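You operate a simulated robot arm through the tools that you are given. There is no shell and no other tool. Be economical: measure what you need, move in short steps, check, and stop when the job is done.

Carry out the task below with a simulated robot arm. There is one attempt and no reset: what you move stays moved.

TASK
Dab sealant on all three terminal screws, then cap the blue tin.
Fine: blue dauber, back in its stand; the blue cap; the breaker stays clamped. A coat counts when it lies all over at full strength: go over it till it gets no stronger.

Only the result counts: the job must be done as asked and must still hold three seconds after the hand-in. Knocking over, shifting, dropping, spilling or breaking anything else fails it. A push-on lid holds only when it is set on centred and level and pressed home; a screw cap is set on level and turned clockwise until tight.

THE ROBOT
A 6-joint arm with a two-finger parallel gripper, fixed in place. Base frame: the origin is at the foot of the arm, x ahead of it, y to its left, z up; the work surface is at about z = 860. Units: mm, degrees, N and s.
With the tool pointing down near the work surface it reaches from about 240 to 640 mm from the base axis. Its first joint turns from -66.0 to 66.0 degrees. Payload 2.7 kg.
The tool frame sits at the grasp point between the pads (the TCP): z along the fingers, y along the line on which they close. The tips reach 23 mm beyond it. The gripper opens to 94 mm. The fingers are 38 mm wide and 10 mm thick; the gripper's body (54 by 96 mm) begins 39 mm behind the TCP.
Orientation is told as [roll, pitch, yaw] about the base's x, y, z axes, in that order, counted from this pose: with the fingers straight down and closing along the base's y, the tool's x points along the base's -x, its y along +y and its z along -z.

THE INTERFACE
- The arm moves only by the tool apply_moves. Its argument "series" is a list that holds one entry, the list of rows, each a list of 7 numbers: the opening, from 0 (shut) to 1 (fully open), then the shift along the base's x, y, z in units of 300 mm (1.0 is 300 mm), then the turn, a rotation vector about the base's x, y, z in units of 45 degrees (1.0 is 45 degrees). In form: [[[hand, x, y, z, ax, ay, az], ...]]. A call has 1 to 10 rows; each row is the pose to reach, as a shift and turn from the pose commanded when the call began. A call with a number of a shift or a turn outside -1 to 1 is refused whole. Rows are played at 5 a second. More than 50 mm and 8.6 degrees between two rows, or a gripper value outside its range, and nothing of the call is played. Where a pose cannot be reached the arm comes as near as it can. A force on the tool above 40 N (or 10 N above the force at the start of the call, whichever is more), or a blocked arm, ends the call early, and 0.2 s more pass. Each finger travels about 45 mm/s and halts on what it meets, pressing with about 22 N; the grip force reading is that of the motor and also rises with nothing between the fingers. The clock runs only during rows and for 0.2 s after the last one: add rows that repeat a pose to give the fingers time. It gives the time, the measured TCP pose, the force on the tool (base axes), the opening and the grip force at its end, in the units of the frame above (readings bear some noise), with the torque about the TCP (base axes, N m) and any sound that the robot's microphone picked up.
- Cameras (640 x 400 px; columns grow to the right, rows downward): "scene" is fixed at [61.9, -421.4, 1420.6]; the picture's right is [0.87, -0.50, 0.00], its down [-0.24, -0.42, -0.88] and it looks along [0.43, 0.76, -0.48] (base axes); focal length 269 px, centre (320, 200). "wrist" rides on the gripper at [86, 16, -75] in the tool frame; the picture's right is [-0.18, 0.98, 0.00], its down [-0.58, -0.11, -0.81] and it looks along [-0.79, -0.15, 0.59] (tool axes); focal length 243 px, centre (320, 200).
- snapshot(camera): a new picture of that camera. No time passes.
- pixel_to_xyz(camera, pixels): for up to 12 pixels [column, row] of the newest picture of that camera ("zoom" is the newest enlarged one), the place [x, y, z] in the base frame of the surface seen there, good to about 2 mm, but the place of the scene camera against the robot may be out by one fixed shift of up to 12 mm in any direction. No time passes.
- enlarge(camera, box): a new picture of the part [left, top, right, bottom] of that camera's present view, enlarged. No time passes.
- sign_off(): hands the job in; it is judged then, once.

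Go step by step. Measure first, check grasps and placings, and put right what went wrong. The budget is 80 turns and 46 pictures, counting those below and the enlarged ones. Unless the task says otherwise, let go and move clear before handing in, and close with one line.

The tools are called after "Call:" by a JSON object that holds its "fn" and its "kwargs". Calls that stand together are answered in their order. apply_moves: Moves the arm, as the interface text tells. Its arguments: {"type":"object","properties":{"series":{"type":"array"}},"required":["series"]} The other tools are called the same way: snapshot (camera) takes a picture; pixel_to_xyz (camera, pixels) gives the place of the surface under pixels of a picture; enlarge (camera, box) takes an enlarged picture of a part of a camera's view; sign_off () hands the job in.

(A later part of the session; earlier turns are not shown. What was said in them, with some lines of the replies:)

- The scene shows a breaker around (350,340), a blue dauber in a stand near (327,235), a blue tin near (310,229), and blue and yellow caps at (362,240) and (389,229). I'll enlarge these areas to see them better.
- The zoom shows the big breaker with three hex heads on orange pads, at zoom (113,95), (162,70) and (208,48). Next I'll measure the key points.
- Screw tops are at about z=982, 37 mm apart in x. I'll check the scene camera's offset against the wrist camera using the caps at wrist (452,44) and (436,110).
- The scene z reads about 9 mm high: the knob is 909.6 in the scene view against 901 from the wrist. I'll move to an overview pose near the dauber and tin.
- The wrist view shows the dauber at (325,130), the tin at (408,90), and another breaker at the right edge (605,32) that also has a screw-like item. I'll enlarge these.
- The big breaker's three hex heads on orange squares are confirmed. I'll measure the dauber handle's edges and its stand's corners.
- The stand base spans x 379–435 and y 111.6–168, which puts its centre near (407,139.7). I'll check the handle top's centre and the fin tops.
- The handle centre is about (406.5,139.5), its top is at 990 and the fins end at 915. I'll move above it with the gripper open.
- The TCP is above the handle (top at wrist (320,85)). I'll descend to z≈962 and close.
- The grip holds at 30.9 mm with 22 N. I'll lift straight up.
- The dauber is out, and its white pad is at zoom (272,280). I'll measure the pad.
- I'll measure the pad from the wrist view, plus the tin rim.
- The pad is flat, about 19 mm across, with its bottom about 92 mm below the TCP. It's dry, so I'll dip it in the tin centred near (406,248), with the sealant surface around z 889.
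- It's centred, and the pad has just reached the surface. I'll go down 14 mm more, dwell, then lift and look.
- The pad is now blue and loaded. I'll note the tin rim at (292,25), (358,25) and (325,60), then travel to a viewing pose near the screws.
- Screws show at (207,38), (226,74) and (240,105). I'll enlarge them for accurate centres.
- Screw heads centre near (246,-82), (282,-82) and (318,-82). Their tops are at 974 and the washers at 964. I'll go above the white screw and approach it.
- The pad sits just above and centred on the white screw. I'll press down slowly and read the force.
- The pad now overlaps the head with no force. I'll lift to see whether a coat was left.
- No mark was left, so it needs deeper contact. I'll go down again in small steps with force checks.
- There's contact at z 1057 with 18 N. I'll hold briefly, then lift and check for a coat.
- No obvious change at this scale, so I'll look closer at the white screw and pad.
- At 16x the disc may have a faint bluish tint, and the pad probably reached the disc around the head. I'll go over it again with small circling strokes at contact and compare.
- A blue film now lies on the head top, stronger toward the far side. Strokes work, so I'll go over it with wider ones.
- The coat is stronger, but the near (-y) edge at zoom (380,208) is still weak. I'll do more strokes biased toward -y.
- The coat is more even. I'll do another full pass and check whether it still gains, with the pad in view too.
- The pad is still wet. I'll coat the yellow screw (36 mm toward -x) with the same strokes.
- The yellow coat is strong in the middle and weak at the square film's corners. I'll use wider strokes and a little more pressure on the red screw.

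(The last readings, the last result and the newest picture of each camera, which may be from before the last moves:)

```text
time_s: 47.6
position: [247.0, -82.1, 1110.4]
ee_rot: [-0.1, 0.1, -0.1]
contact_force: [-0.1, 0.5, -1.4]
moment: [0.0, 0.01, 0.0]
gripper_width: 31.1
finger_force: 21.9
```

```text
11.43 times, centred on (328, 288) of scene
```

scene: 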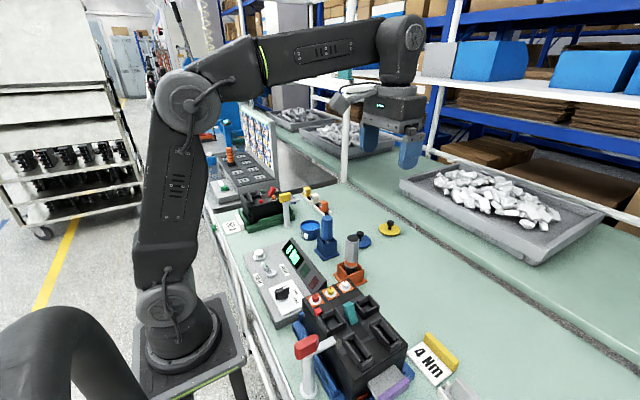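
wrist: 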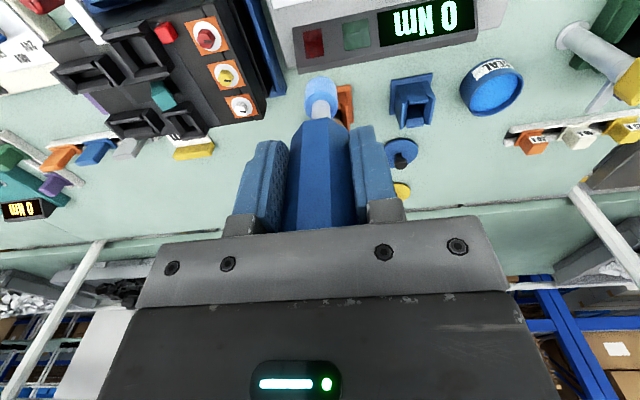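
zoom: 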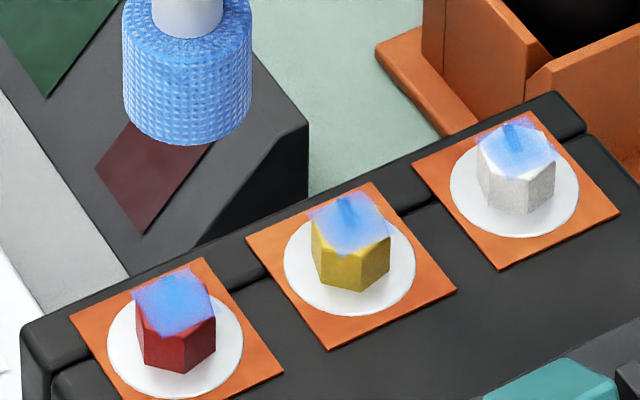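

All three carry film; red is the most even and white the weakest. I'll refresh the pad in the tin before the final passes.

Call:
{"fn": "apply_moves", "kwargs": {"series": [[[0.2, 0.06, 0.124, 0, 0, 0, 0], [0.2, 0.12, 0.248, 0, 0, 0, 0], [0.2, 0.18, 0.372, 0, 0, 0, 0], [0.2, 0.24, 0.496, 0, 0, 0, 0], [0.2, 0.3, 0.62, 0, 0, 0, 0], [0.2, 0.36, 0.744, 0, 0, 0, 0]]]}}

Call:
{"fn": "apply_moves", "kwargs": {"series": [[[0.2, 0.06, 0.12, 0, 0, 0, 0], [0.2, 0.12, 0.24, 0, 0, 0, 0], [0.2, 0.1717, 0.355, 0, 0, 0, 0], [0.2, 0.1717, 0.355, -0.15, 0, 0, 0], [0.2, 0.1717, 0.355, -0.3, 0, 0, 0], [0.2, 0.1717, 0.355, -0.4, 0, 0, 0], [0.2, 0.1717, 0.355, -0.4533, 0, 0, 0], [0.2, 0.1717, 0.355, -0.4533, 0, 0, 0], [0.2, 0.1717, 0.355, -0.4533, 0, 0, 0], [0.2, 0.1717, 0.355, -0.4533, 0, 0, 0]]]}}

Call:
{"fn": "apply_moves", "kwargs": {"series": [[[0.2, 0, 0, 0.15, 0, 0, 0], [0.2, 0, 0, 0.3, 0, 0, 0], [0.2, 0, 0, 0.4533, 0, 0, 0], [0.2, -0.0364, -0.1374, 0.4533, 0, 0, 0], [0.2, -0.0728, -0.2748, 0.4533, 0, 0, 0], [0.2, -0.1092, -0.4122, 0.4533, 0, 0, 0], [0.2, -0.1456, -0.5496, 0.4533, 0, 0, 0], [0.2, -0.182, -0.687, 0.4533, 0, 0, 0], [0.2, -0.2184, -0.8244, 0.4533, 0, 0, 0], [0.2, -0.2546, -0.962, 0.4533, 0, 0, 0]]]}}

```text
time_s: 49.0
position: [357.7, 142.0, 1110.6]
ee_rot: [0.0, 0.0, -0.1]
contact_force: [-0.6, -0.3, -0.5]
moment: [-0.01, 0.01, 0.01]
gripper_width: 31.2
finger_force: 22.2
```

```text
time_s: 51.2
position: [405.7, 247.1, 975.7]
ee_rot: [0.2, -0.3, 0.0]
contact_force: [-4.6, -1.9, 32.9]
moment: [-0.26, 0.33, -0.02]
gripper_width: 31.1
finger_force: 22.3
```

```text
time_s: 53.4
position: [331.6, -41.5, 1109.7]
ee_rot: [0.0, 0.0, 0.0]
contact_force: [-0.1, -0.5, -0.6]
moment: [0.02, -0.01, 0.02]
gripper_width: 31.3
finger_force: 21.2
```

The dip made firm contact (33 N). Next are the wide strokes on the white screw.

Call:
{"fn": "apply_moves", "kwargs": {"series": [[[0.2, -0.0364, -0.137, 0, 0, 0, 0], [0.2, -0.0364, -0.137, -0.15, 0, 0, 0], [0.2, -0.0364, -0.137, -0.174, 0, 0, 0], [0.2, -0.0584, -0.159, -0.174, 0, 0, 0], [0.2, -0.0144, -0.159, -0.174, 0, 0, 0], [0.2, -0.0144, -0.149, -0.174, 0, 0, 0], [0.2, -0.0584, -0.149, -0.174, 0, 0, 0], [0.2, -0.0584, -0.137, -0.174, 0, 0, 0], [0.2, -0.0144, -0.137, -0.174, 0, 0, 0], [0.2, -0.0364, -0.137, -0.174, 0, 0, 0]]]}}

Call:
{"fn": "apply_moves", "kwargs": {"series": [[[0.2, 0.022, 0.01, 0, 0, 0, 0], [0.2, -0.022, 0.01, 0, 0, 0, 0], [0.2, -0.022, 0.02, 0, 0, 0, 0], [0.2, 0.022, 0.02, 0, 0, 0, 0], [0.2, 0.022, -0.022, 0, 0, 0, 0], [0.2, 0.011, -0.022, 0, 0, 0, 0], [0.2, 0.011, 0.02, 0, 0, 0, 0], [0.2, 0, 0.02, 0, 0, 0, 0], [0.2, 0, -0.022, 0, 0, 0, 0], [0.2, 0, 0, 0, 0, 0, 0]]]}}

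Call:
{"fn": "apply_moves", "kwargs": {"series": [[[0.2, -0.011, 0.02, 0, 0, 0, 0], [0.2, -0.011, -0.022, 0, 0, 0, 0], [0.2, -0.022, -0.022, 0, 0, 0, 0], [0.2, -0.022, 0.02, 0, 0, 0, 0], [0.2, 0.022, 0.02, 0, 0, 0, 0], [0.2, 0.022, -0.022, 0, 0, 0, 0], [0.2, 0, 0, 0, 0, 0, 0], [0.2, 0, 0, 0.05, 0, 0, 0], [0.2, 0, 0, 0.174, 0, 0, 0], [0.2, 0, 0, 0.174, 0, 0, 0]]]}}

Call:
{"fn": "enlarge", "kwargs": {"camera": "scene", "box": [316, 255, 364, 303]}}

```text
time_s: 55.6
position: [322.6, -82.9, 1057.5]
ee_rot: [0.0, -0.4, 0.0]
contact_force: [4.1, 1.0, 13.0]
moment: [0.13, -0.48, 0.02]
gripper_width: 31.0
finger_force: 22.3
```

```text
time_s: 57.8
position: [319.5, -83.5, 1058.2]
ee_rot: [-0.1, 0.0, 0.0]
contact_force: [-0.4, -5.2, 14.0]
moment: [-0.4, -0.1, -0.04]
gripper_width: 31.0
finger_force: 22.1
```

```text
time_s: 60.0
position: [318.7, -83.6, 1110.9]
ee_rot: [0.1, 0.1, 0.0]
contact_force: [0.0, 0.1, -0.6]
moment: [-0.01, 0.0, 0.01]
gripper_width: 31.1
finger_force: 22.1
```

```text
8.33 times, centred on (340, 279) of scene
```

zoom: 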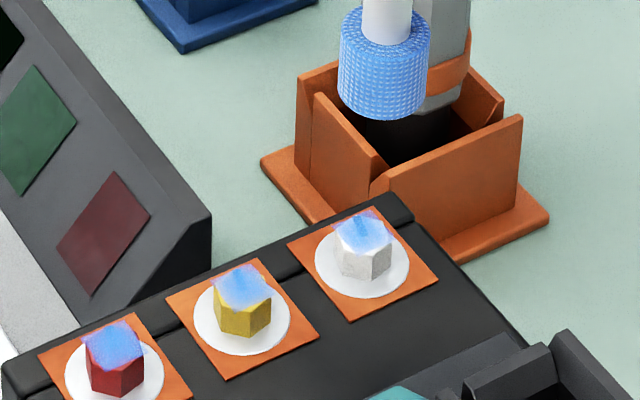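

White is still pale at its near corner at zoom (365,250), and yellow slightly so too. I'll run -y-biased passes over white, then yellow, then red.

Call:
{"fn": "apply_moves", "kwargs": {"series": [[[0.2, 0, -0.01, -0.15, 0, 0, 0], [0.2, -0.02, -0.01, -0.176, 0, 0, 0], [0.2, 0.02, -0.01, -0.176, 0, 0, 0], [0.2, 0.02, -0.018, -0.176, 0, 0, 0], [0.2, -0.02, -0.018, -0.176, 0, 0, 0], [0.2, -0.02, -0.026, -0.176, 0, 0, 0], [0.2, 0.02, -0.026, -0.176, 0, 0, 0], [0.2, 0.02, -0.034, -0.176, 0, 0, 0], [0.2, -0.02, -0.034, -0.176, 0, 0, 0], [0.2, 0, -0.02, -0.176, 0, 0, 0]]]}}

Call:
{"fn": "apply_moves", "kwargs": {"series": [[[0.2, -0.018, -0.016, 0, 0, 0, 0], [0.2, -0.018, 0.03, 0, 0, 0, 0], [0.2, -0.006, 0.03, 0, 0, 0, 0], [0.2, -0.006, -0.016, 0, 0, 0, 0], [0.2, 0.006, -0.016, 0, 0, 0, 0], [0.2, 0.006, 0.03, 0, 0, 0, 0], [0.2, 0.018, 0.03, 0, 0, 0, 0], [0.2, 0.018, -0.016, 0, 0, 0, 0], [0.2, 0, 0.02, 0.04, 0, 0, 0], [0.2, 0, 0.02, 0.176, 0, 0, 0]]]}}

Call:
{"fn": "apply_moves", "kwargs": {"series": [[[0.2, -0.1203, -0.01, 0, 0, 0, 0], [0.2, -0.1203, -0.01, -0.15, 0, 0, 0], [0.2, -0.1403, -0.01, -0.176, 0, 0, 0], [0.2, -0.1003, -0.01, -0.176, 0, 0, 0], [0.2, -0.1003, -0.02, -0.176, 0, 0, 0], [0.2, -0.1403, -0.02, -0.176, 0, 0, 0], [0.2, -0.1403, -0.03, -0.176, 0, 0, 0], [0.2, -0.1003, -0.03, -0.176, 0, 0, 0], [0.2, -0.1003, -0.036, -0.176, 0, 0, 0], [0.2, -0.1203, -0.02, -0.176, 0, 0, 0]]]}}

Call:
{"fn": "apply_moves", "kwargs": {"series": [[[0.2, -0.018, -0.016, 0, 0, 0, 0], [0.2, -0.018, 0.03, 0, 0, 0, 0], [0.2, -0.006, 0.03, 0, 0, 0, 0], [0.2, -0.006, -0.016, 0, 0, 0, 0], [0.2, 0.006, -0.016, 0, 0, 0, 0], [0.2, 0.006, 0.03, 0, 0, 0, 0], [0.2, 0.018, 0.03, 0, 0, 0, 0], [0.2, 0.018, -0.016, 0, 0, 0, 0], [0.2, 0, 0.02, 0.04, 0, 0, 0], [0.2, 0, 0.02, 0.176, 0, 0, 0]]]}}

Call:
{"fn": "apply_moves", "kwargs": {"series": [[[0.2, -0.1203, -0.01, 0, 0, 0, 0], [0.2, -0.1203, -0.01, -0.15, 0, 0, 0], [0.2, -0.1403, -0.01, -0.176, 0, 0, 0], [0.2, -0.1003, -0.01, -0.176, 0, 0, 0], [0.2, -0.1003, -0.02, -0.176, 0, 0, 0], [0.2, -0.1403, -0.02, -0.176, 0, 0, 0], [0.2, -0.1403, -0.03, -0.176, 0, 0, 0], [0.2, -0.1003, -0.03, -0.176, 0, 0, 0], [0.2, -0.1003, -0.036, -0.176, 0, 0, 0], [0.2, -0.1203, -0.02, -0.176, 0, 0, 0]]]}}

Call:
{"fn": "apply_moves", "kwargs": {"series": [[[0.2, -0.018, -0.016, 0, 0, 0, 0], [0.2, -0.018, 0.03, 0, 0, 0, 0], [0.2, -0.006, 0.03, 0, 0, 0, 0], [0.2, -0.006, -0.016, 0, 0, 0, 0], [0.2, 0.006, -0.016, 0, 0, 0, 0], [0.2, 0.006, 0.03, 0, 0, 0, 0], [0.2, 0.018, 0.03, 0, 0, 0, 0], [0.2, 0.018, -0.016, 0, 0, 0, 0], [0.2, 0, 0.02, 0.04, 0, 0, 0], [0.2, 0, 0.02, 0.176, 0, 0, 0]]]}}

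Call:
{"fn": "enlarge", "kwargs": {"camera": "scene", "box": [300, 270, 356, 305]}}

```text
time_s: 62.2
position: [318.4, -89.4, 1056.3]
ee_rot: [0.0, 0.1, -0.1]
contact_force: [-4.9, -5.2, 21.6]
moment: [-0.31, 0.32, 0.0]
gripper_width: 31.2
finger_force: 22.1
```

```text
time_s: 64.4
position: [318.9, -82.9, 1108.7]
ee_rot: [0.0, 0.3, 0.0]
contact_force: [-0.4, -0.2, -0.4]
moment: [0.01, 0.0, 0.02]
gripper_width: 31.3
finger_force: 21.6
```

```text
time_s: 66.6
position: [284.7, -89.2, 1057.4]
ee_rot: [-0.1, -0.4, -0.1]
contact_force: [5.5, -4.1, 19.1]
moment: [-0.21, -0.54, -0.07]
gripper_width: 31.1
finger_force: 21.7
```

```text
time_s: 68.8
position: [281.4, -81.5, 1110.9]
ee_rot: [0.1, 0.1, 0.0]
contact_force: [0.0, -0.5, -1.3]
moment: [-0.01, -0.01, 0.0]
gripper_width: 31.3
finger_force: 21.9
```

```text
time_s: 71.0
position: [248.1, -89.6, 1057.8]
ee_rot: [-0.1, -0.4, 0.0]
contact_force: [4.2, -3.7, 15.5]
moment: [-0.18, -0.43, -0.03]
gripper_width: 31.1
finger_force: 21.8
```

```text
time_s: 73.2
position: [247.3, -82.8, 1109.8]
ee_rot: [0.0, 0.1, -0.1]
contact_force: [-1.0, -0.4, -0.6]
moment: [-0.01, -0.03, 0.02]
gripper_width: 31.2
finger_force: 22.3
```

```text
11.43 times, centred on (328, 288) of scene
```

zoom: 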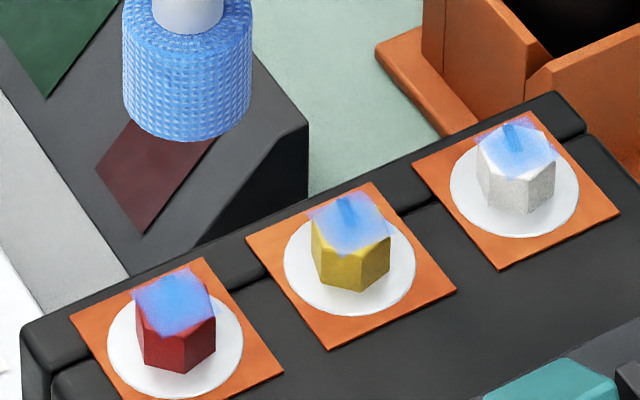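

Compared with the same view before these passes, the films look unchanged, so probably saturated. I'll check close up that the three match.

Call:
{"fn": "enlarge", "kwargs": {"camera": "scene", "box": [308, 276, 352, 304]}}

```text
14.29 times, centred on (330, 290) of scene
```

zoom: 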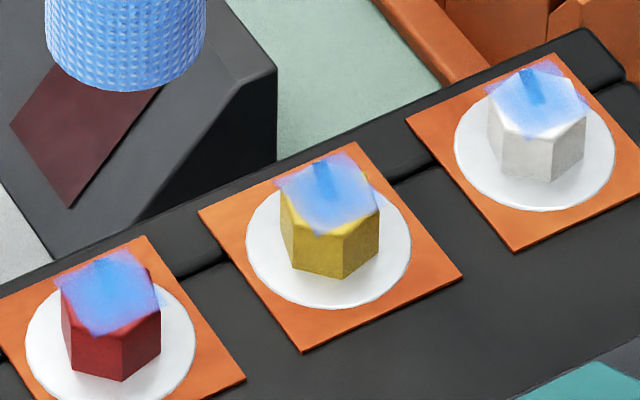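

The three films match in extent and strength, so the coats are saturated. I'll carry the dauber back above its stand.

Call:
{"fn": "apply_moves", "kwargs": {"series": [[[0.2, 0.0764, 0.1049, 0, 0, 0, 0], [0.2, 0.1528, 0.2097, 0, 0, 0, 0], [0.2, 0.2292, 0.3146, 0, 0, 0, 0], [0.2, 0.3055, 0.4194, 0, 0, 0, 0], [0.2, 0.3819, 0.5243, 0, 0, 0, 0], [0.2, 0.4583, 0.6291, 0, 0, 0, 0], [0.2, 0.5347, 0.734, 0, 0, 0, 0], [0.2, 0.5347, 0.734, 0, 0, 0, 0]]]}}

Call:
{"fn": "snapshot", "kwargs": {"camera": "wrist"}}

```text
time_s: 75.0
position: [404.1, 137.0, 1107.8]
ee_rot: [0.0, 0.0, -0.1]
contact_force: [1.1, 0.3, -0.8]
moment: [-0.02, 0.01, -0.01]
gripper_width: 30.9
finger_force: 21.8
```

```text
9 pictures are left
```

wrist: 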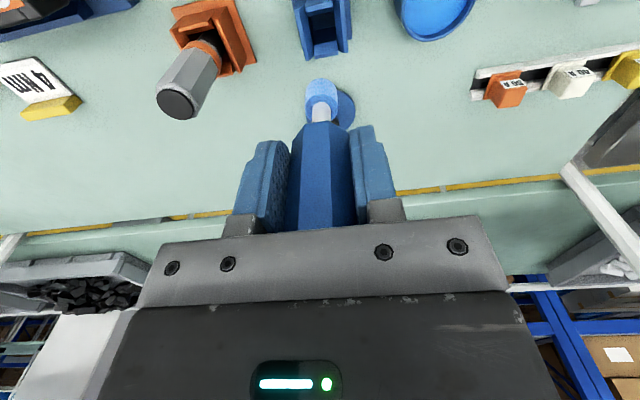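

The handle has slid up in the grip (lower edge at row 121 against 106 before). I'll measure the pad's position now.

Call:
{"fn": "pixel_to_xyz", "kwargs": {"camera": "wrist", "pixels": [[321, 79], [321, 83], [321, 95], [308, 90], [336, 90], [321, 104], [321, 125], [305, 130], [337, 130]]}}

```text
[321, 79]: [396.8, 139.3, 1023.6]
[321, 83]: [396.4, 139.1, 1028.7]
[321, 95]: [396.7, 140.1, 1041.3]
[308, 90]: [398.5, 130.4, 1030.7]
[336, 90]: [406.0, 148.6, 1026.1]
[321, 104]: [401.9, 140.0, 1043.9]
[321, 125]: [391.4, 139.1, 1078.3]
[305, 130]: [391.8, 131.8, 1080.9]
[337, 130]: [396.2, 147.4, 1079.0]
```

The pad bottom is about 84.5 mm below the TCP, so the handle slid about 6 mm, and it is still straight. I'll lower into the stand, slowing near the bottom.

Call:
{"fn": "apply_moves", "kwargs": {"series": [[[0.2, 0.002, 0, -0.14, 0, 0, 0], [0.2, 0.002, 0, -0.26, 0, 0, 0], [0.2, 0.002, 0, -0.36, 0, 0, 0], [0.2, 0.002, 0, -0.43, 0, 0, 0], [0.2, 0.002, 0, -0.47, 0, 0, 0], [0.2, 0.002, 0, -0.49, 0, 0, 0], [0.2, 0.002, 0, -0.5, 0, 0, 0], [0.2, 0.002, 0, -0.5, 0, 0, 0]]]}}

```text
time_s: 76.8
position: [407.2, 138.6, 959.7]
ee_rot: [0.0, 0.1, -0.1]
contact_force: [-8.4, 4.2, 1.1]
moment: [0.27, 0.55, 0.0]
gripper_width: 31.2
finger_force: 22.0
```

Side force of (-8, +4) N shows the dauber rubbing the stand wall. I'll ease over by -2 mm in x and +1 mm in y, then go down a bit more.

Call:
{"fn": "apply_moves", "kwargs": {"series": [[[0.2, -0.006, 0.004, 0, 0, 0, 0], [0.2, -0.006, 0.004, -0.006, 0, 0, 0], [0.2, -0.006, 0.004, -0.01, 0, 0, 0], [0.2, -0.006, 0.004, -0.01, 0, 0, 0]]]}}

```text
time_s: 77.8
position: [406.5, 139.2, 956.2]
ee_rot: [0.0, -0.1, 0.0]
contact_force: [0.6, -0.2, -1.5]
moment: [0.04, -0.01, -0.04]
gripper_width: 31.2
finger_force: 22.0
```

Side forces are gone. I'll lower a little more to find the seat.

Call:
{"fn": "apply_moves", "kwargs": {"series": [[[0.2, 0, 0, -0.004, 0, 0, 0], [0.2, 0, 0, -0.008, 0, 0, 0], [0.2, 0, 0, -0.008, 0, 0, 0]]]}}

```text
time_s: 78.6
position: [406.3, 140.5, 954.9]
ee_rot: [0.0, -0.1, -0.1]
contact_force: [-0.8, 0.3, -1.0]
moment: [-0.02, 0.01, 0.02]
gripper_width: 31.1
finger_force: 21.7
```

Call:
{"fn": "apply_moves", "kwargs": {"series": [[[0.2, 0, 0, -0.005, 0, 0, 0], [0.2, 0, 0, -0.01, 0, 0, 0], [0.2, 0, 0, -0.01, 0, 0, 0]]]}}

```text
time_s: 79.4
position: [405.3, 138.1, 951.4]
ee_rot: [-0.1, 0.0, 0.0]
contact_force: [-2.4, 0.3, 7.0]
moment: [0.04, 0.05, 0.02]
gripper_width: 30.9
finger_force: 22.0
```

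It's seated with 7 N. I'll open, wait, and rise.

Call:
{"fn": "apply_moves", "kwargs": {"series": [[[0.6, 0, 0, 0, 0, 0, 0], [1, 0, 0, 0, 0, 0, 0], [1, 0, 0, 0, 0, 0, 0], [1, 0, 0, 0, 0, 0, 0], [1, 0, 0, 0, 0, 0, 0], [1, 0, 0, 0.1, 0, 0, 0], [1, 0, 0, 0.25, 0, 0, 0], [1, 0, 0, 0.4, 0, 0, 0], [1, 0, 0, 0.5, 0, 0, 0], [1, 0, 0, 0.5, 0, 0, 0]]]}}

Call:
{"fn": "snapshot", "kwargs": {"camera": "wrist"}}

```text
time_s: 81.6
position: [405.6, 138.4, 1102.7]
ee_rot: [0.1, 0.0, 0.0]
contact_force: [0.4, -0.2, 0.1]
moment: [-0.02, -0.03, -0.01]
gripper_width: 94.2
finger_force: 0.1
```

```text
8 pictures are left
```

wrist: 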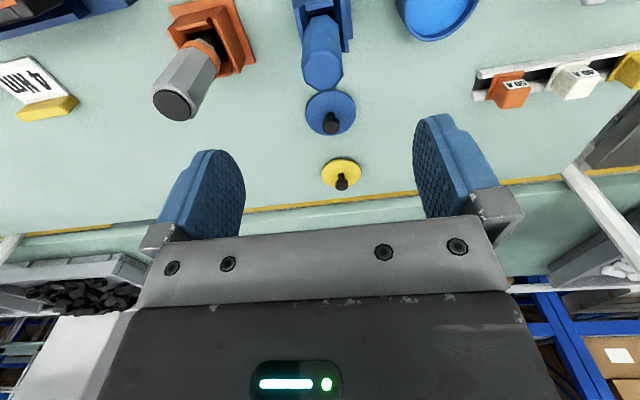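

The dauber stands in its stand. I'll measure the blue cap at (330,112).

Call:
{"fn": "enlarge", "kwargs": {"camera": "wrist", "box": [290, 80, 370, 140]}}

Call:
{"fn": "pixel_to_xyz", "kwargs": {"camera": "wrist", "pixels": [[331, 120], [331, 130], [325, 124], [337, 124], [306, 108], [355, 105], [330, 94], [318, 97], [345, 97], [346, 127], [318, 128], [331, 113]]}}

```text
6.67 times, centred on (330, 110) of wrist
```

zoom: 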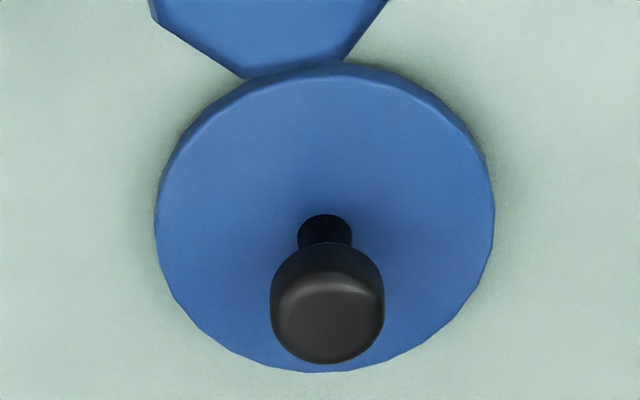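

```text
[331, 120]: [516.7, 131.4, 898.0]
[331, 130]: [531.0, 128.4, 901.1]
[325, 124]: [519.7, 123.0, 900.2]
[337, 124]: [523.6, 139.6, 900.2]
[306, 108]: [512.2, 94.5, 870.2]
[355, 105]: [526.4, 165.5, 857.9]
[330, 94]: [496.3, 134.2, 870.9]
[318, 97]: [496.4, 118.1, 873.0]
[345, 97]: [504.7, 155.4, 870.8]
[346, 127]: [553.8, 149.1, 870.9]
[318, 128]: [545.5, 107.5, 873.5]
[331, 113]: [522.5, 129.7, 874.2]
```

The cap's knob is at about (525,130) with its top at z 901; the disc has radius 35 and its top is at 871. I'll move above and down to z≈900 with a check before closing.

Call:
{"fn": "apply_moves", "kwargs": {"series": [[[1, 0.13, -0.01, 0, 0, 0, 0], [1, 0.26, -0.02, 0, 0, 0, 0], [1, 0.4007, -0.0303, 0, 0, 0, 0], [1, 0.4007, -0.0303, -0.15, 0, 0, 0], [1, 0.4007, -0.0303, -0.3, 0, 0, 0], [1, 0.4007, -0.0303, -0.45, 0, 0, 0], [1, 0.4007, -0.0303, -0.58, 0, 0, 0], [1, 0.4007, -0.0303, -0.64, 0, 0, 0], [1, 0.4007, -0.0303, -0.666, 0, 0, 0], [1, 0.4007, -0.0303, -0.666, 0, 0, 0]]]}}

Call:
{"fn": "enlarge", "kwargs": {"camera": "scene", "box": [320, 190, 416, 250]}}

```text
time_s: 83.4
position: [528.9, 131.1, 924.8]
ee_rot: [0.3, -0.8, 0.0]
contact_force: [0.7, 0.7, 6.5]
moment: [0.08, 0.69, -0.02]
gripper_width: 93.8
finger_force: 0.1
stopped in row 8: the force on the tool passed its limit at 53 N (the readings are from after the stop); the commanded pose is now the measured one
```

```text
6.67 times, centred on (368, 220) of scene
```

zoom: 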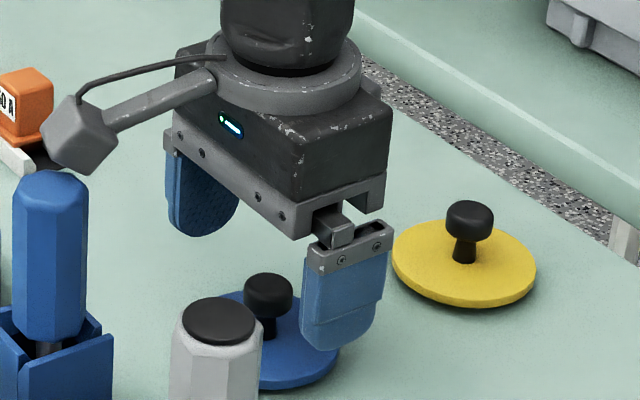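

The wrist camera housing (zoom (80,135)) came down on the dauber top at (50,180), which stopped the move. I'll rise, level out, and look at the dauber; after that I'll approach with the hand turned -90°.

Call:
{"fn": "apply_moves", "kwargs": {"series": [[[1, 0, 0, 0.1, -0.007, 0.018, 0], [1, 0, 0, 0.25, -0.007, 0.018, 0], [1, 0, 0, 0.4, -0.007, 0.018, 0], [1, 0, 0, 0.4, -0.007, 0.018, 0]]]}}

Call:
{"fn": "enlarge", "kwargs": {"camera": "scene", "box": [290, 190, 386, 250]}}

```text
time_s: 84.4
position: [530.3, 129.3, 1045.0]
ee_rot: [-0.1, 0.2, -0.1]
contact_force: [0.5, -0.9, -1.2]
moment: [0.04, 0.03, -0.01]
gripper_width: 94.2
finger_force: 0.1
```

```text
6.67 times, centred on (338, 220) of scene
```

zoom: 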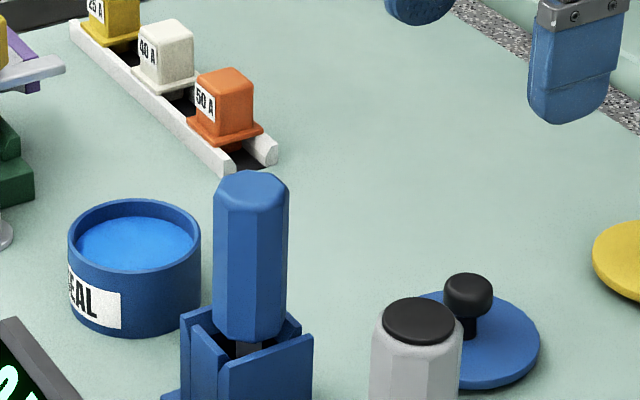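

The dauber and stand look intact. I'll turn the hand -90° in yaw at this height in two calls.

Call:
{"fn": "apply_moves", "kwargs": {"series": [[[1, 0, 0, 0.05, 0, 0, -0.17], [1, 0, 0, 0.05, 0, 0, -0.34], [1, 0, 0, 0.05, 0, 0, -0.51], [1, 0, 0, 0.05, 0, 0, -0.68], [1, 0, 0, 0.05, 0, 0, -0.85], [1, 0, 0, 0.05, 0, 0, -1.0], [1, 0, 0, 0.05, 0, 0, -1.0]]]}}

Call:
{"fn": "apply_moves", "kwargs": {"series": [[[1, 0, 0, 0, 0, 0, -0.17], [1, 0, 0, 0, 0, 0, -0.34], [1, 0, 0, 0, 0, 0, -0.51], [1, 0, 0, 0, 0, 0, -0.68], [1, 0, 0, 0, 0, 0, -0.85], [1, 0, 0, 0, 0, 0, -1.0], [1, 0, 0, 0, 0, 0, -1.0]]]}}

Call:
{"fn": "snapshot", "kwargs": {"camera": "wrist"}}

```text
time_s: 86.0
position: [527.9, 129.4, 1058.5]
ee_rot: [-0.1, 0.2, -45.0]
contact_force: [-0.2, 0.3, -0.3]
moment: [0.02, 0.01, -0.03]
gripper_width: 93.8
finger_force: 0.1
```

```text
time_s: 87.6
position: [529.1, 130.9, 1058.1]
ee_rot: [-0.1, 0.1, -90.1]
contact_force: [0.5, 0.0, 0.4]
moment: [-0.02, 0.03, 0.03]
gripper_width: 93.8
finger_force: 0.1
```

```text
4 pictures are left
```

wrist: 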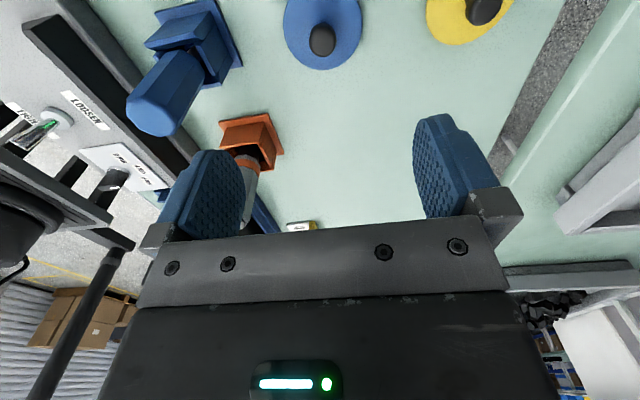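

From this +y-side view I'll measure the cap (knob at (322,39)) and the dauber stand.

Call:
{"fn": "pixel_to_xyz", "kwargs": {"camera": "wrist", "pixels": [[310, 39], [334, 39], [322, 27], [322, 44], [322, 52], [284, 25], [362, 25], [322, 69], [157, 12], [241, 62], [215, 5], [165, 115]]}}

```text
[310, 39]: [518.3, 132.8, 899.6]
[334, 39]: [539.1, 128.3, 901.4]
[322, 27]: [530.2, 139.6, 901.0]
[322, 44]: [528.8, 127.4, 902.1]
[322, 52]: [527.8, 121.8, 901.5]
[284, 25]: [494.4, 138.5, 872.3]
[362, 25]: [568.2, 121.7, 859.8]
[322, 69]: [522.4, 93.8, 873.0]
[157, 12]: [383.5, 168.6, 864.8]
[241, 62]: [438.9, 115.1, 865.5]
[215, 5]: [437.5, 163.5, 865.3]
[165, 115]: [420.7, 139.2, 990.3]
```

The knob centre is about (527.5,130). I'll descend with the hand turned and close on the knob.

Call:
{"fn": "apply_moves", "kwargs": {"series": [[[1, -0.005, -0.003, -0.15, 0, 0, 0], [1, -0.005, -0.003, -0.3, 0, 0, 0], [1, -0.005, -0.003, -0.42, 0, 0, 0], [1, -0.005, -0.003, -0.5, 0, 0, 0], [1, -0.005, -0.003, -0.5327, 0, 0, 0], [1, -0.005, -0.003, -0.5327, 0, 0, 0]]]}}

Call:
{"fn": "apply_moves", "kwargs": {"series": [[[0.5, 0, 0, 0, 0, 0, 0], [0.05, 0, 0, 0, 0, 0, 0], [0.05, 0, 0, 0, 0, 0, 0], [0.05, 0, 0, 0, 0, 0, 0], [0.05, 0, 0, 0, 0, 0, 0], [0.05, 0, 0, 0, 0, 0, 0], [0.05, 0, 0, 0, 0, 0, 0]]]}}

```text
time_s: 89.0
position: [527.0, 130.7, 899.1]
ee_rot: [-0.1, 0.1, -89.9]
contact_force: [-0.2, 0.2, -1.0]
moment: [0.0, -0.02, -0.02]
gripper_width: 93.8
finger_force: 0.1
```

```text
time_s: 90.6
position: [527.8, 130.9, 900.4]
ee_rot: [-0.1, 0.1, -90.1]
contact_force: [0.8, 0.4, 0.5]
moment: [0.04, -0.03, 0.0]
gripper_width: 22.3
finger_force: 22.0
```

Gripped on the knob (22.3 mm). I'll lift clear, then move to a pose beside the tin to re-measure its rim.

Call:
{"fn": "apply_moves", "kwargs": {"series": [[[0.05, 0, 0, 0.06, 0, 0, 0], [0.05, 0, 0, 0.2, 0, 0, 0], [0.05, 0, 0, 0.35, 0, 0, 0], [0.05, 0, 0, 0.5, 0, 0, 0], [0.05, 0, 0.05, 0.533, 0, 0, 0], [0.05, -0.015, 0.18, 0.533, 0, 0, 0], [0.05, -0.03, 0.32, 0.533, 0, 0, 0], [0.05, -0.058, 0.467, 0.533, 0, 0, 0], [0.05, -0.058, 0.467, 0.533, 0, 0, 0]]]}}

Call:
{"fn": "snapshot", "kwargs": {"camera": "wrist"}}

```text
time_s: 92.6
position: [508.1, 270.9, 1058.7]
ee_rot: [-0.1, 0.1, -90.1]
contact_force: [0.7, -0.1, 0.6]
moment: [0.02, 0.0, 0.0]
gripper_width: 22.5
finger_force: 22.2
```

```text
3 pictures are left
```

wrist: 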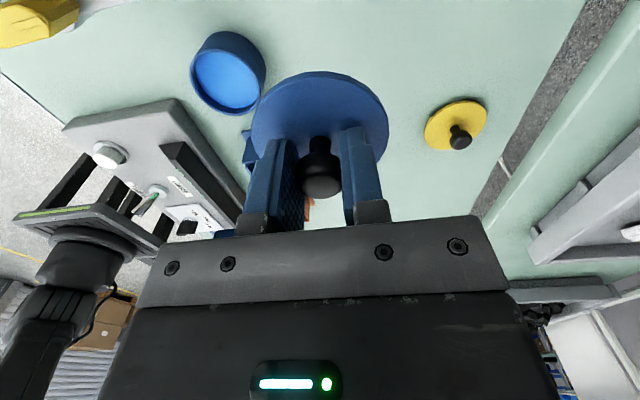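

The tin is at (228,80) and the cap is held level. I'll measure the tin rim and the cap disc edges.

Call:
{"fn": "pixel_to_xyz", "kwargs": {"camera": "wrist", "pixels": [[196, 85], [264, 82], [222, 51], [240, 54], [205, 102], [215, 110], [240, 113], [258, 102], [254, 130], [386, 130], [320, 75], [228, 80]]}}

Call:
{"fn": "enlarge", "kwargs": {"camera": "wrist", "box": [180, 25, 276, 125]}}

```text
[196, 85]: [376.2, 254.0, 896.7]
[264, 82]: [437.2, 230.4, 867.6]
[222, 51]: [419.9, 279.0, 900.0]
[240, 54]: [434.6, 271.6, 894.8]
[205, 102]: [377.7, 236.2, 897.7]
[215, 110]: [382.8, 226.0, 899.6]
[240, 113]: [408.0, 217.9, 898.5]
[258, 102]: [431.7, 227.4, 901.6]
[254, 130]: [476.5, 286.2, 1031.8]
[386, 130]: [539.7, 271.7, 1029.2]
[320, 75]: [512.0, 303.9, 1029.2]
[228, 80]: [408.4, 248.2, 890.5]
```

```text
4.00 times, centred on (228, 75) of wrist
```

zoom: 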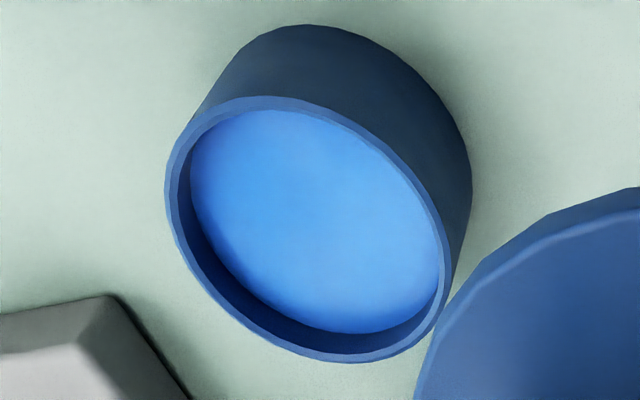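

I'll measure points along the rim band in the zoom.

Call:
{"fn": "pixel_to_xyz", "kwargs": {"camera": "zoom", "pixels": [[173, 190], [195, 125], [262, 103], [335, 124], [400, 176], [443, 250], [437, 305], [400, 345], [345, 357], [270, 333], [205, 270], [180, 230]]}}

```text
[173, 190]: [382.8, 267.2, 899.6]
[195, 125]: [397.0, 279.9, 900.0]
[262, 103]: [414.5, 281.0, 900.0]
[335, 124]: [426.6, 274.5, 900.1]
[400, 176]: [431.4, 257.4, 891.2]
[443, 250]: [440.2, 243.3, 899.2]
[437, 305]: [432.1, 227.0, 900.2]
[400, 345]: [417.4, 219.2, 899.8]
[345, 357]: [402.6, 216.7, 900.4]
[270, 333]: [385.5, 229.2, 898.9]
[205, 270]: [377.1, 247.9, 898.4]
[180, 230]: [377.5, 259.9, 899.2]
```

The tin centre fits (407.7,248.6). I'll refine the cap centre in the hand with more edge points.

Call:
{"fn": "pixel_to_xyz", "kwargs": {"camera": "wrist", "pixels": [[264, 105], [255, 120], [254, 138], [285, 84], [305, 77], [340, 75], [358, 82], [375, 97], [385, 115], [387, 135], [385, 148], [320, 180]]}}

```text
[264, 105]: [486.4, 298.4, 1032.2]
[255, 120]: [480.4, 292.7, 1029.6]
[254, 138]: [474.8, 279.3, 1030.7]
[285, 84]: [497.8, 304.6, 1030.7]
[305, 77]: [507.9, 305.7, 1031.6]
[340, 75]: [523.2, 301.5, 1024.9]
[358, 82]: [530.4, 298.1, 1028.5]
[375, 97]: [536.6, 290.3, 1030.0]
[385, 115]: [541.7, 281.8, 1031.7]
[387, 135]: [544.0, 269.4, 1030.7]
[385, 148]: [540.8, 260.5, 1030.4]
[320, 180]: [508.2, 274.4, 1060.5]
```

The cap centre (509,270) agrees with the TCP, and the disc top is 29 mm below it. Before placing, I'll check the clamp's height near where the wrist camera will be.

Call:
{"fn": "pixel_to_xyz", "kwargs": {"camera": "scene", "pixels": [[285, 193], [281, 193], [289, 194], [285, 198], [292, 200], [297, 200], [299, 200], [286, 215], [242, 195], [272, 192], [265, 200], [255, 205]]}}

```text
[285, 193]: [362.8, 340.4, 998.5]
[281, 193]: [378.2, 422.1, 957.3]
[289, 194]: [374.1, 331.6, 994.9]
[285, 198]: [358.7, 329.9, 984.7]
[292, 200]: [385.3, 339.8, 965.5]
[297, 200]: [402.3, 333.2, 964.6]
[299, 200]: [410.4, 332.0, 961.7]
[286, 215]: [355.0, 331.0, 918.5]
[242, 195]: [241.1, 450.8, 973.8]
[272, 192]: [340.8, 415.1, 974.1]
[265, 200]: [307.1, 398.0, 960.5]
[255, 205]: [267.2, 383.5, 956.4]
```

The clamp handle top (~990 at x 352–378, y 335) would be close to the wrist camera at yaw -90. At yaw 0 the camera stays over clear space, so I'll turn back by +90° here.

Call:
{"fn": "apply_moves", "kwargs": {"series": [[[0.05, 0, 0, 0, 0, 0, 0.17], [0.05, 0, 0, 0, 0, 0, 0.34], [0.05, 0, 0, 0, 0, 0, 0.51], [0.05, 0, 0, 0, 0, 0, 0.68], [0.05, 0, 0, 0, 0, 0, 0.85], [0.05, 0, 0, 0, 0, 0, 1.0], [0.05, 0, 0, 0, 0, 0, 1.0]]]}}

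Call:
{"fn": "apply_moves", "kwargs": {"series": [[[0.05, 0, 0, 0, 0, 0, 0.17], [0.05, 0, 0, 0, 0, 0, 0.34], [0.05, 0, 0, 0, 0, 0, 0.51], [0.05, 0, 0, 0, 0, 0, 0.68], [0.05, 0, 0, 0, 0, 0, 0.85], [0.05, 0, 0, 0, 0, 0, 1.0], [0.05, 0, 0, 0, 0, 0, 1.0]]]}}

Call:
{"fn": "apply_moves", "kwargs": {"series": [[[0.05, -0.12, -0.024, 0, 0, 0, 0], [0.05, -0.24, -0.048, 0, 0, 0, 0], [0.05, -0.341, -0.0713, 0, 0, 0, 0], [0.05, -0.341, -0.0713, -0.12, 0, 0, 0], [0.05, -0.341, -0.0713, -0.24, 0, 0, 0], [0.05, -0.341, -0.0713, -0.34, 0, 0, 0], [0.05, -0.341, -0.0713, -0.365, 0, 0, 0], [0.05, -0.341, -0.0713, -0.365, 0, 0, 0]]]}}

Call:
{"fn": "enlarge", "kwargs": {"camera": "scene", "box": [264, 190, 360, 250]}}

```text
time_s: 94.2
position: [509.5, 270.4, 1059.7]
ee_rot: [0.0, 0.1, -44.8]
contact_force: [-0.3, -0.4, 0.4]
moment: [-0.02, 0.01, -0.01]
gripper_width: 22.4
finger_force: 22.2
```

```text
time_s: 95.8
position: [509.3, 269.4, 1059.0]
ee_rot: [-0.1, 0.2, 0.0]
contact_force: [-0.2, 0.3, 0.5]
moment: [-0.01, -0.02, -0.04]
gripper_width: 22.2
finger_force: 22.0
```

```text
time_s: 97.6
position: [405.3, 248.3, 949.2]
ee_rot: [-0.2, 0.1, 0.0]
contact_force: [0.2, -0.3, 0.2]
moment: [0.0, 0.0, -0.01]
gripper_width: 22.2
finger_force: 22.0
```

```text
6.67 times, centred on (312, 220) of scene
```

zoom: 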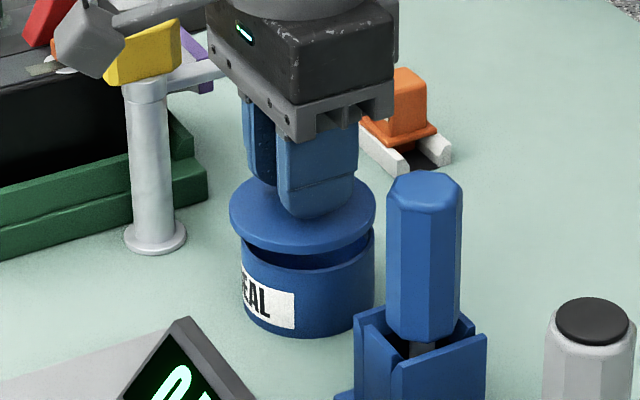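

The cap is level above the tin and centred to within about 1–2 mm; the zoom columns are 303 against 308. I'll nudge +1.2 mm in x and -0.6 in y and lower gently to contact.

Call:
{"fn": "apply_moves", "kwargs": {"series": [[[0.05, 0.004, -0.002, 0, 0, 0, 0], [0.05, 0.004, -0.002, -0.015, 0, 0, 0], [0.05, 0.004, -0.002, -0.025, 0, 0, 0], [0.05, 0.004, -0.002, -0.032, 0, 0, 0], [0.05, 0.004, -0.002, -0.032, 0, 0, 0]]]}}

```text
time_s: 98.8
position: [408.4, 247.6, 938.9]
ee_rot: [-0.1, 0.1, 0.1]
contact_force: [-0.6, -0.4, -0.4]
moment: [-0.02, -0.01, -0.01]
gripper_width: 22.4
finger_force: 22.1
```

Call:
{"fn": "apply_moves", "kwargs": {"series": [[[0.05, 0, 0, -0.008, 0, 0, 0], [0.05, 0, 0, -0.015, 0, 0, 0], [0.05, 0, 0, -0.015, 0, 0, 0]]]}}

```text
time_s: 99.6
position: [409.3, 248.6, 935.1]
ee_rot: [0.0, 0.0, -0.1]
contact_force: [3.8, 6.0, 5.5]
moment: [0.34, -0.11, 0.03]
gripper_width: 22.3
finger_force: 21.8
```

Contact gives lateral force (+3.8,+6.0), so the cap should shift slightly toward +x and +y. I'll adjust in place.

Call:
{"fn": "apply_moves", "kwargs": {"series": [[[0.05, 0, 0, 0.004, 0, 0, 0], [0.05, 0.003, 0.005, 0.004, 0, 0, 0], [0.05, 0.003, 0.005, 0, 0, 0, 0], [0.05, 0.003, 0.005, 0, 0, 0, 0]]]}}

```text
time_s: 100.6
position: [409.3, 249.6, 933.7]
ee_rot: [-0.2, 0.0, 0.1]
contact_force: [-1.1, -2.5, 6.8]
moment: [0.15, -0.03, 0.02]
gripper_width: 22.1
finger_force: 22.9
```

It's nearly centred. I'll back off half a millimetre and press down progressively.

Call:
{"fn": "apply_moves", "kwargs": {"series": [[[0.05, -0.001, -0.0015, 0, 0, 0, 0], [0.05, -0.001, -0.0015, -0.007, 0, 0, 0], [0.05, -0.001, -0.0015, -0.012, 0, 0, 0], [0.05, -0.001, -0.0015, -0.012, 0, 0, 0]]]}}

```text
time_s: 101.6
position: [409.6, 248.3, 933.0]
ee_rot: [-0.3, 0.1, -0.1]
contact_force: [-3.2, -16.6, 21.8]
moment: [-0.14, -0.1, -0.05]
gripper_width: 22.4
finger_force: 21.9
heard: snap
```

I heard a snap, though there is 16 N of side load in y. I'll relieve it by easing -y 1 mm while pressing slightly more.

Call:
{"fn": "apply_moves", "kwargs": {"series": [[[0.05, -0.001, -0.004, 0, 0, 0, 0], [0.05, -0.001, -0.004, -0.004, 0, 0, 0], [0.05, -0.001, -0.004, -0.004, 0, 0, 0]]]}}

```text
time_s: 102.4
position: [409.2, 248.5, 932.2]
ee_rot: [0.0, -0.1, 0.0]
contact_force: [-3.5, -13.4, 29.9]
moment: [-0.2, 0.05, 0.0]
gripper_width: 22.6
finger_force: 22.4
```

Vertical load is 30 N and steady at z 932. I'll ease the side load and vertical load, then open and rise.

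Call:
{"fn": "apply_moves", "kwargs": {"series": [[[0.05, -0.001, -0.004, 0.01, 0, 0, 0], [0.05, -0.001, -0.004, 0.01, 0, 0, 0]]]}}

```text
time_s: 103.0
position: [408.5, 247.4, 932.3]
ee_rot: [-0.1, 0.3, 0.1]
contact_force: [0.8, 2.6, 2.7]
moment: [0.07, -0.09, 0.01]
gripper_width: 22.3
finger_force: 21.6
heard: snap
```

A second snap came while easing, so I'm unsure of the seat. I'll press down again, centred.

Call:
{"fn": "apply_moves", "kwargs": {"series": [[[0.05, 0, 0, -0.008, 0, 0, 0], [0.05, 0, 0, -0.014, 0, 0, 0], [0.05, 0, 0, -0.014, 0, 0, 0]]]}}

```text
time_s: 103.8
position: [408.4, 246.5, 930.0]
ee_rot: [-0.1, 0.0, 0.0]
contact_force: [-7.8, 1.0, 25.4]
moment: [0.01, 0.04, 0.03]
gripper_width: 22.2
finger_force: 22.3
```

Call:
{"fn": "apply_moves", "kwargs": {"series": [[[0.05, -0.003, 0, 0, 0, 0, 0], [0.05, -0.003, 0, -0.005, 0, 0, 0], [0.05, -0.003, 0, -0.009, 0, 0, 0], [0.05, -0.003, 0, -0.009, 0, 0, 0]]]}}

```text
time_s: 104.8
position: [408.8, 246.9, 928.6]
ee_rot: [0.0, -0.2, 0.1]
contact_force: [2.3, -3.5, 30.9]
moment: [-0.08, 0.02, 0.04]
gripper_width: 22.1
finger_force: 22.2
```

No more travel: 31 N, and the fingertips probably now bear on the lid. I'll unload, open and rise.

Call:
{"fn": "apply_moves", "kwargs": {"series": [[[0.05, 0, 0, 0.009, 0, 0, 0], [0.4, 0, 0, 0.009, 0, 0, 0], [0.7, 0, 0, 0.009, 0, 0, 0], [0.7, 0, 0, 0.009, 0, 0, 0], [0.7, 0, 0, 0.009, 0, 0, 0], [0.7, 0, 0, 0.05, 0, 0, 0], [0.7, 0, 0, 0.15, 0, 0, 0], [0.7, 0, 0, 0.25, 0, 0, 0], [0.7, 0, 0, 0.25, 0, 0, 0]]]}}

Call:
{"fn": "enlarge", "kwargs": {"camera": "scene", "box": [272, 200, 352, 250]}}

Call:
{"fn": "pixel_to_xyz", "kwargs": {"camera": "zoom", "pixels": [[220, 230], [250, 230], [300, 230], [350, 230], [390, 230], [300, 200], [300, 260], [300, 180]]}}

```text
time_s: 106.8
position: [404.0, 246.2, 1002.9]
ee_rot: [-0.2, 0.0, -0.1]
contact_force: [-0.2, 0.1, -0.2]
moment: [-0.01, -0.01, 0.02]
gripper_width: 65.9
finger_force: 0.1
heard: snap
```

```text
8.00 times, centred on (312, 225) of scene
```

zoom: 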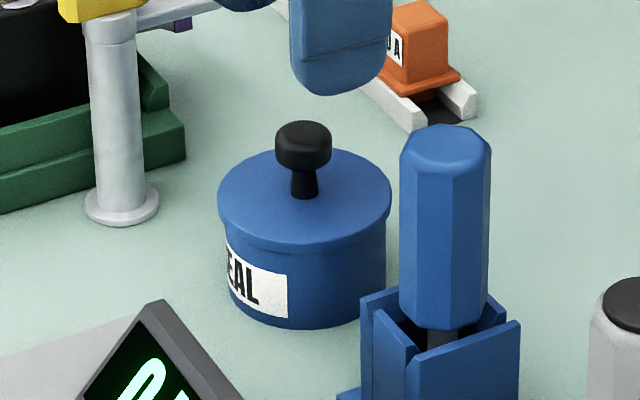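

```text
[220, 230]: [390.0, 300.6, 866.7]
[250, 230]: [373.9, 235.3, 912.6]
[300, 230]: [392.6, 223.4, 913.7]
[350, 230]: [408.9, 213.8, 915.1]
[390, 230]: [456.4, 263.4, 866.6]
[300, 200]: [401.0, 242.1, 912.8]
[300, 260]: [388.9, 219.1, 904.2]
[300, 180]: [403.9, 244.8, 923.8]
```

The lid sits level and centred (zoom (305,200)), but the last snap leaves me unsure whether it is pressed home. I'll close the fingers and press the knob top from directly above.

Call:
{"fn": "apply_moves", "kwargs": {"series": [[[0, 0, 0.001, 0, 0, 0, 0], [0, 0, 0.001, 0, 0, 0, 0], [0, 0, 0.001, 0, 0, 0, 0], [0, 0, 0.001, 0, 0, 0, 0], [0, 0, 0.001, -0.06, 0, 0, 0], [0, 0, 0.001, -0.12, 0, 0, 0], [0, 0, 0.001, -0.135, 0, 0, 0], [0, 0, 0.001, -0.145, 0, 0, 0], [0, 0, 0.001, -0.145, 0, 0, 0]]]}}

```text
time_s: 108.8
position: [406.0, 247.9, 958.8]
ee_rot: [-0.1, 0.2, 0.0]
contact_force: [-1.5, -0.9, 3.2]
moment: [0.0, 0.01, -0.01]
gripper_width: 0.0
finger_force: 22.1
```

Just touching the knob at z 958.8. I'll press in small steps.

Call:
{"fn": "apply_moves", "kwargs": {"series": [[[0, 0, 0, -0.005, 0, 0, 0], [0, 0, 0, -0.009, 0, 0, 0], [0, 0, 0, -0.012, 0, 0, 0], [0, 0, 0, -0.012, 0, 0, 0], [0, 0, 0, -0.012, 0, 0, 0]]]}}

```text
time_s: 109.5
position: [407.8, 247.9, 959.1]
ee_rot: [0.0, 0.0, 0.0]
contact_force: [-3.4, -1.0, 7.1]
moment: [-0.03, 0.12, 0.0]
gripper_width: 0.0
finger_force: 21.9
stopped in row 3: the force on the tool passed its limit at 43 N (the readings are from after the stop); the commanded pose is now the measured one
```

43 N on the knob produced no movement and no snap, which suggests it is home. I'll repeat with a sustained press to be sure.

Call:
{"fn": "apply_moves", "kwargs": {"series": [[[0, 0, 0, -0.002, 0, 0, 0], [0, 0, 0, -0.004, 0, 0, 0], [0, 0, 0, -0.006, 0, 0, 0], [0, 0, 0, -0.007, 0, 0, 0], [0, 0, 0, -0.008, 0, 0, 0], [0, 0, 0, -0.008, 0, 0, 0], [0, 0, 0, -0.008, 0, 0, 0]]]}}

```text
time_s: 110.7
position: [408.6, 248.8, 957.7]
ee_rot: [0.1, -0.2, 0.1]
contact_force: [-3.8, -1.8, 8.4]
moment: [-0.04, 0.03, -0.01]
gripper_width: 0.0
finger_force: 21.9
stopped in row 5: the force on the tool passed its limit at 41 N (the readings are from after the stop); the commanded pose is now the measured one
```

Again stiff with no snap. A gentle pull test will settle it: I'll re-grip the knob and lift by only about a millimetre.

Call:
{"fn": "apply_moves", "kwargs": {"series": [[[0, 0, -0.002, 0.06, 0, 0, 0], [0.5, 0, -0.002, 0.12, 0, 0, 0], [0.5, 0, -0.002, 0.12, 0, 0, 0], [0.5, 0, -0.002, 0.12, 0, 0, 0], [0.5, 0, -0.002, 0.12, 0, 0, 0], [0.5, 0, -0.002, 0, 0, 0, 0], [0.5, 0, -0.002, -0.069, 0, 0, 0], [0.5, 0, -0.002, -0.069, 0, 0, 0]]]}}

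Call:
{"fn": "apply_moves", "kwargs": {"series": [[[0.05, 0, 0, 0, 0, 0, 0], [0.05, 0, 0, 0, 0, 0, 0], [0.05, 0, 0, 0, 0, 0, 0], [0.05, 0, 0, 0, 0, 0, 0], [0.05, 0, 0, 0, 0, 0, 0]]]}}

Call:
{"fn": "apply_moves", "kwargs": {"series": [[[0.05, 0, 0, 0.003, 0, 0, 0], [0.05, 0, 0, 0.003, 0, 0, 0]]]}}

```text
time_s: 112.5
position: [408.1, 246.1, 936.7]
ee_rot: [0.1, -0.2, 0.0]
contact_force: [-0.8, -0.7, -0.4]
moment: [0.02, -0.01, -0.02]
gripper_width: 47.0
finger_force: 0.1
```

```text
time_s: 113.7
position: [407.8, 246.6, 936.3]
ee_rot: [0.1, -0.2, 0.0]
contact_force: [-0.7, 0.5, -0.5]
moment: [0.03, 0.03, -0.05]
gripper_width: 22.1
finger_force: 22.2
heard: snap
```

```text
time_s: 114.3
position: [407.9, 245.8, 938.1]
ee_rot: [0.1, -0.2, -0.1]
contact_force: [-0.9, 0.8, -0.7]
moment: [0.0, 0.0, -0.02]
gripper_width: 22.3
finger_force: 22.1
```

Snap on gripping and then no resistance to lifting: the off-centre squeeze popped the lid loose, so it had been home before. I'll set it back, open without side load, and press again from above.

Call:
{"fn": "apply_moves", "kwargs": {"series": [[[0.05, 0, 0.002, -0.005, 0, 0, 0], [0.05, 0, 0.002, -0.008, 0, 0, 0], [0.05, 0, 0.002, -0.008, 0, 0, 0]]]}}

```text
time_s: 115.1
position: [408.9, 247.2, 937.3]
ee_rot: [0.1, -0.3, 0.0]
contact_force: [-5.0, -3.8, 16.0]
moment: [-0.06, 0.11, -0.02]
gripper_width: 22.3
finger_force: 22.3
```

Resistance is back at 16 N. I'll trim laterally (-0.5, -0.4 mm) and press on.

Call:
{"fn": "apply_moves", "kwargs": {"series": [[[0.05, -0.0017, -0.0014, 0, 0, 0, 0], [0.05, -0.0017, -0.0014, -0.003, 0, 0, 0], [0.05, -0.0017, -0.0014, -0.006, 0, 0, 0], [0.05, -0.0017, -0.0014, -0.006, 0, 0, 0]]]}}

```text
time_s: 116.1
position: [408.5, 247.8, 935.0]
ee_rot: [0.2, -0.5, 0.0]
contact_force: [-1.1, -7.7, 28.8]
moment: [-0.12, -0.02, -0.02]
gripper_width: 22.2
finger_force: 22.0
```

There's 29 N with no snap yet. I'll ease the load, open and rise, listening for a snap.

Call:
{"fn": "apply_moves", "kwargs": {"series": [[[0.05, 0, -0.002, 0.005, -0.003, 0.005, 0], [0.15, 0, -0.002, 0.005, -0.003, 0.005, 0], [0.25, 0, -0.002, 0.005, -0.003, 0.005, 0], [0.5, 0, -0.002, 0.005, -0.003, 0.005, 0], [0.5, 0, -0.002, 0.005, -0.003, 0.005, 0], [0.5, 0, -0.002, 0.005, -0.003, 0.005, 0]]]}}

```text
time_s: 117.5
position: [408.9, 246.5, 936.0]
ee_rot: [-0.1, 0.0, 0.0]
contact_force: [-0.2, -0.4, -0.8]
moment: [0.04, 0.04, 0.03]
gripper_width: 47.0
finger_force: 0.1
heard: snap
```

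A snap came on release, as before. I'll press the knob top from above with closed fingers again to make sure it's home.

Call:
{"fn": "apply_moves", "kwargs": {"series": [[[0.5, 0, 0.002, 0.08, 0, 0, 0], [0.2, 0, 0.002, 0.16, 0, 0, 0], [0, 0, 0.002, 0.16, 0, 0, 0], [0, 0, 0.002, 0.16, 0, 0, 0], [0, 0, 0.002, 0.16, 0, 0, 0], [0, 0, 0.002, 0.16, 0, 0, 0], [0, 0, 0.002, 0.09, 0, 0, 0], [0, 0, 0.002, 0.077, 0, 0, 0], [0, 0, 0.002, 0.073, 0, 0, 0], [0, 0, 0.002, 0.073, 0, 0, 0]]]}}

Call:
{"fn": "apply_moves", "kwargs": {"series": [[[0, 0, 0, -0.003, 0, 0, 0], [0, 0, 0, -0.005, 0, 0, 0], [0, 0, 0, -0.007, 0, 0, 0], [0, 0, 0, -0.007, 0, 0, 0], [0, 0, 0, -0.007, 0, 0, 0]]]}}

```text
time_s: 119.7
position: [406.8, 247.6, 959.4]
ee_rot: [0.1, -0.2, 0.1]
contact_force: [-1.5, -2.0, 15.2]
moment: [-0.02, 0.03, 0.03]
gripper_width: 0.0
finger_force: 21.6
```

```text
time_s: 120.5
position: [408.4, 247.2, 958.8]
ee_rot: [0.0, 0.0, 0.1]
contact_force: [-4.1, -2.7, 7.3]
moment: [-0.07, 0.07, -0.01]
gripper_width: 0.0
finger_force: 22.4
stopped in row 3: the force on the tool passed its limit at 41 N (the readings are from after the stop); the commanded pose is now the measured one
```

The knob height is unchanged at 41 N with no further snap, so the lid is home. I'll rise clear.

Call:
{"fn": "apply_moves", "kwargs": {"series": [[[0, 0, 0, 0.05, 0, 0, 0], [0, 0, 0, 0.18, 0, 0, 0], [0, 0, 0, 0.33, 0, 0, 0], [0, 0, 0, 0.48, 0, 0, 0], [0.5, 0, 0, 0.6, 0, 0, 0], [0.5, 0, 0, 0.6, 0, 0, 0]]]}}

Call:
{"fn": "pixel_to_xyz", "kwargs": {"camera": "scene", "pixels": [[310, 218], [310, 229], [303, 229], [316, 229], [327, 218]]}}

```text
time_s: 121.9
position: [409.3, 249.3, 1136.7]
ee_rot: [0.0, -0.1, 0.1]
contact_force: [-0.3, -1.0, -0.1]
moment: [0.02, 0.0, -0.01]
gripper_width: 47.1
finger_force: 0.0
```

```text
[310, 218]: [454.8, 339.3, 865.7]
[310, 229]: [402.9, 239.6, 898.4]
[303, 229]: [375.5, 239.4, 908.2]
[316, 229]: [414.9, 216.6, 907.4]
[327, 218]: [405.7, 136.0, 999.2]
```

No snap or pull on rising, and the hand is clear. Handing in.

Call:
{"fn": "sign_off", "kwargs": {}}

```text
The job is handed in.
```

I dabbed all three terminal screws until the coat got no stronger, put the blue dauber back in its stand, and pressed the blue cap onto the tin. The breaker was left clamped. The cap popped loose once while I was testing it. After I re-pressed it, it held firm at 41 N, but I had no pictures left for a final look.
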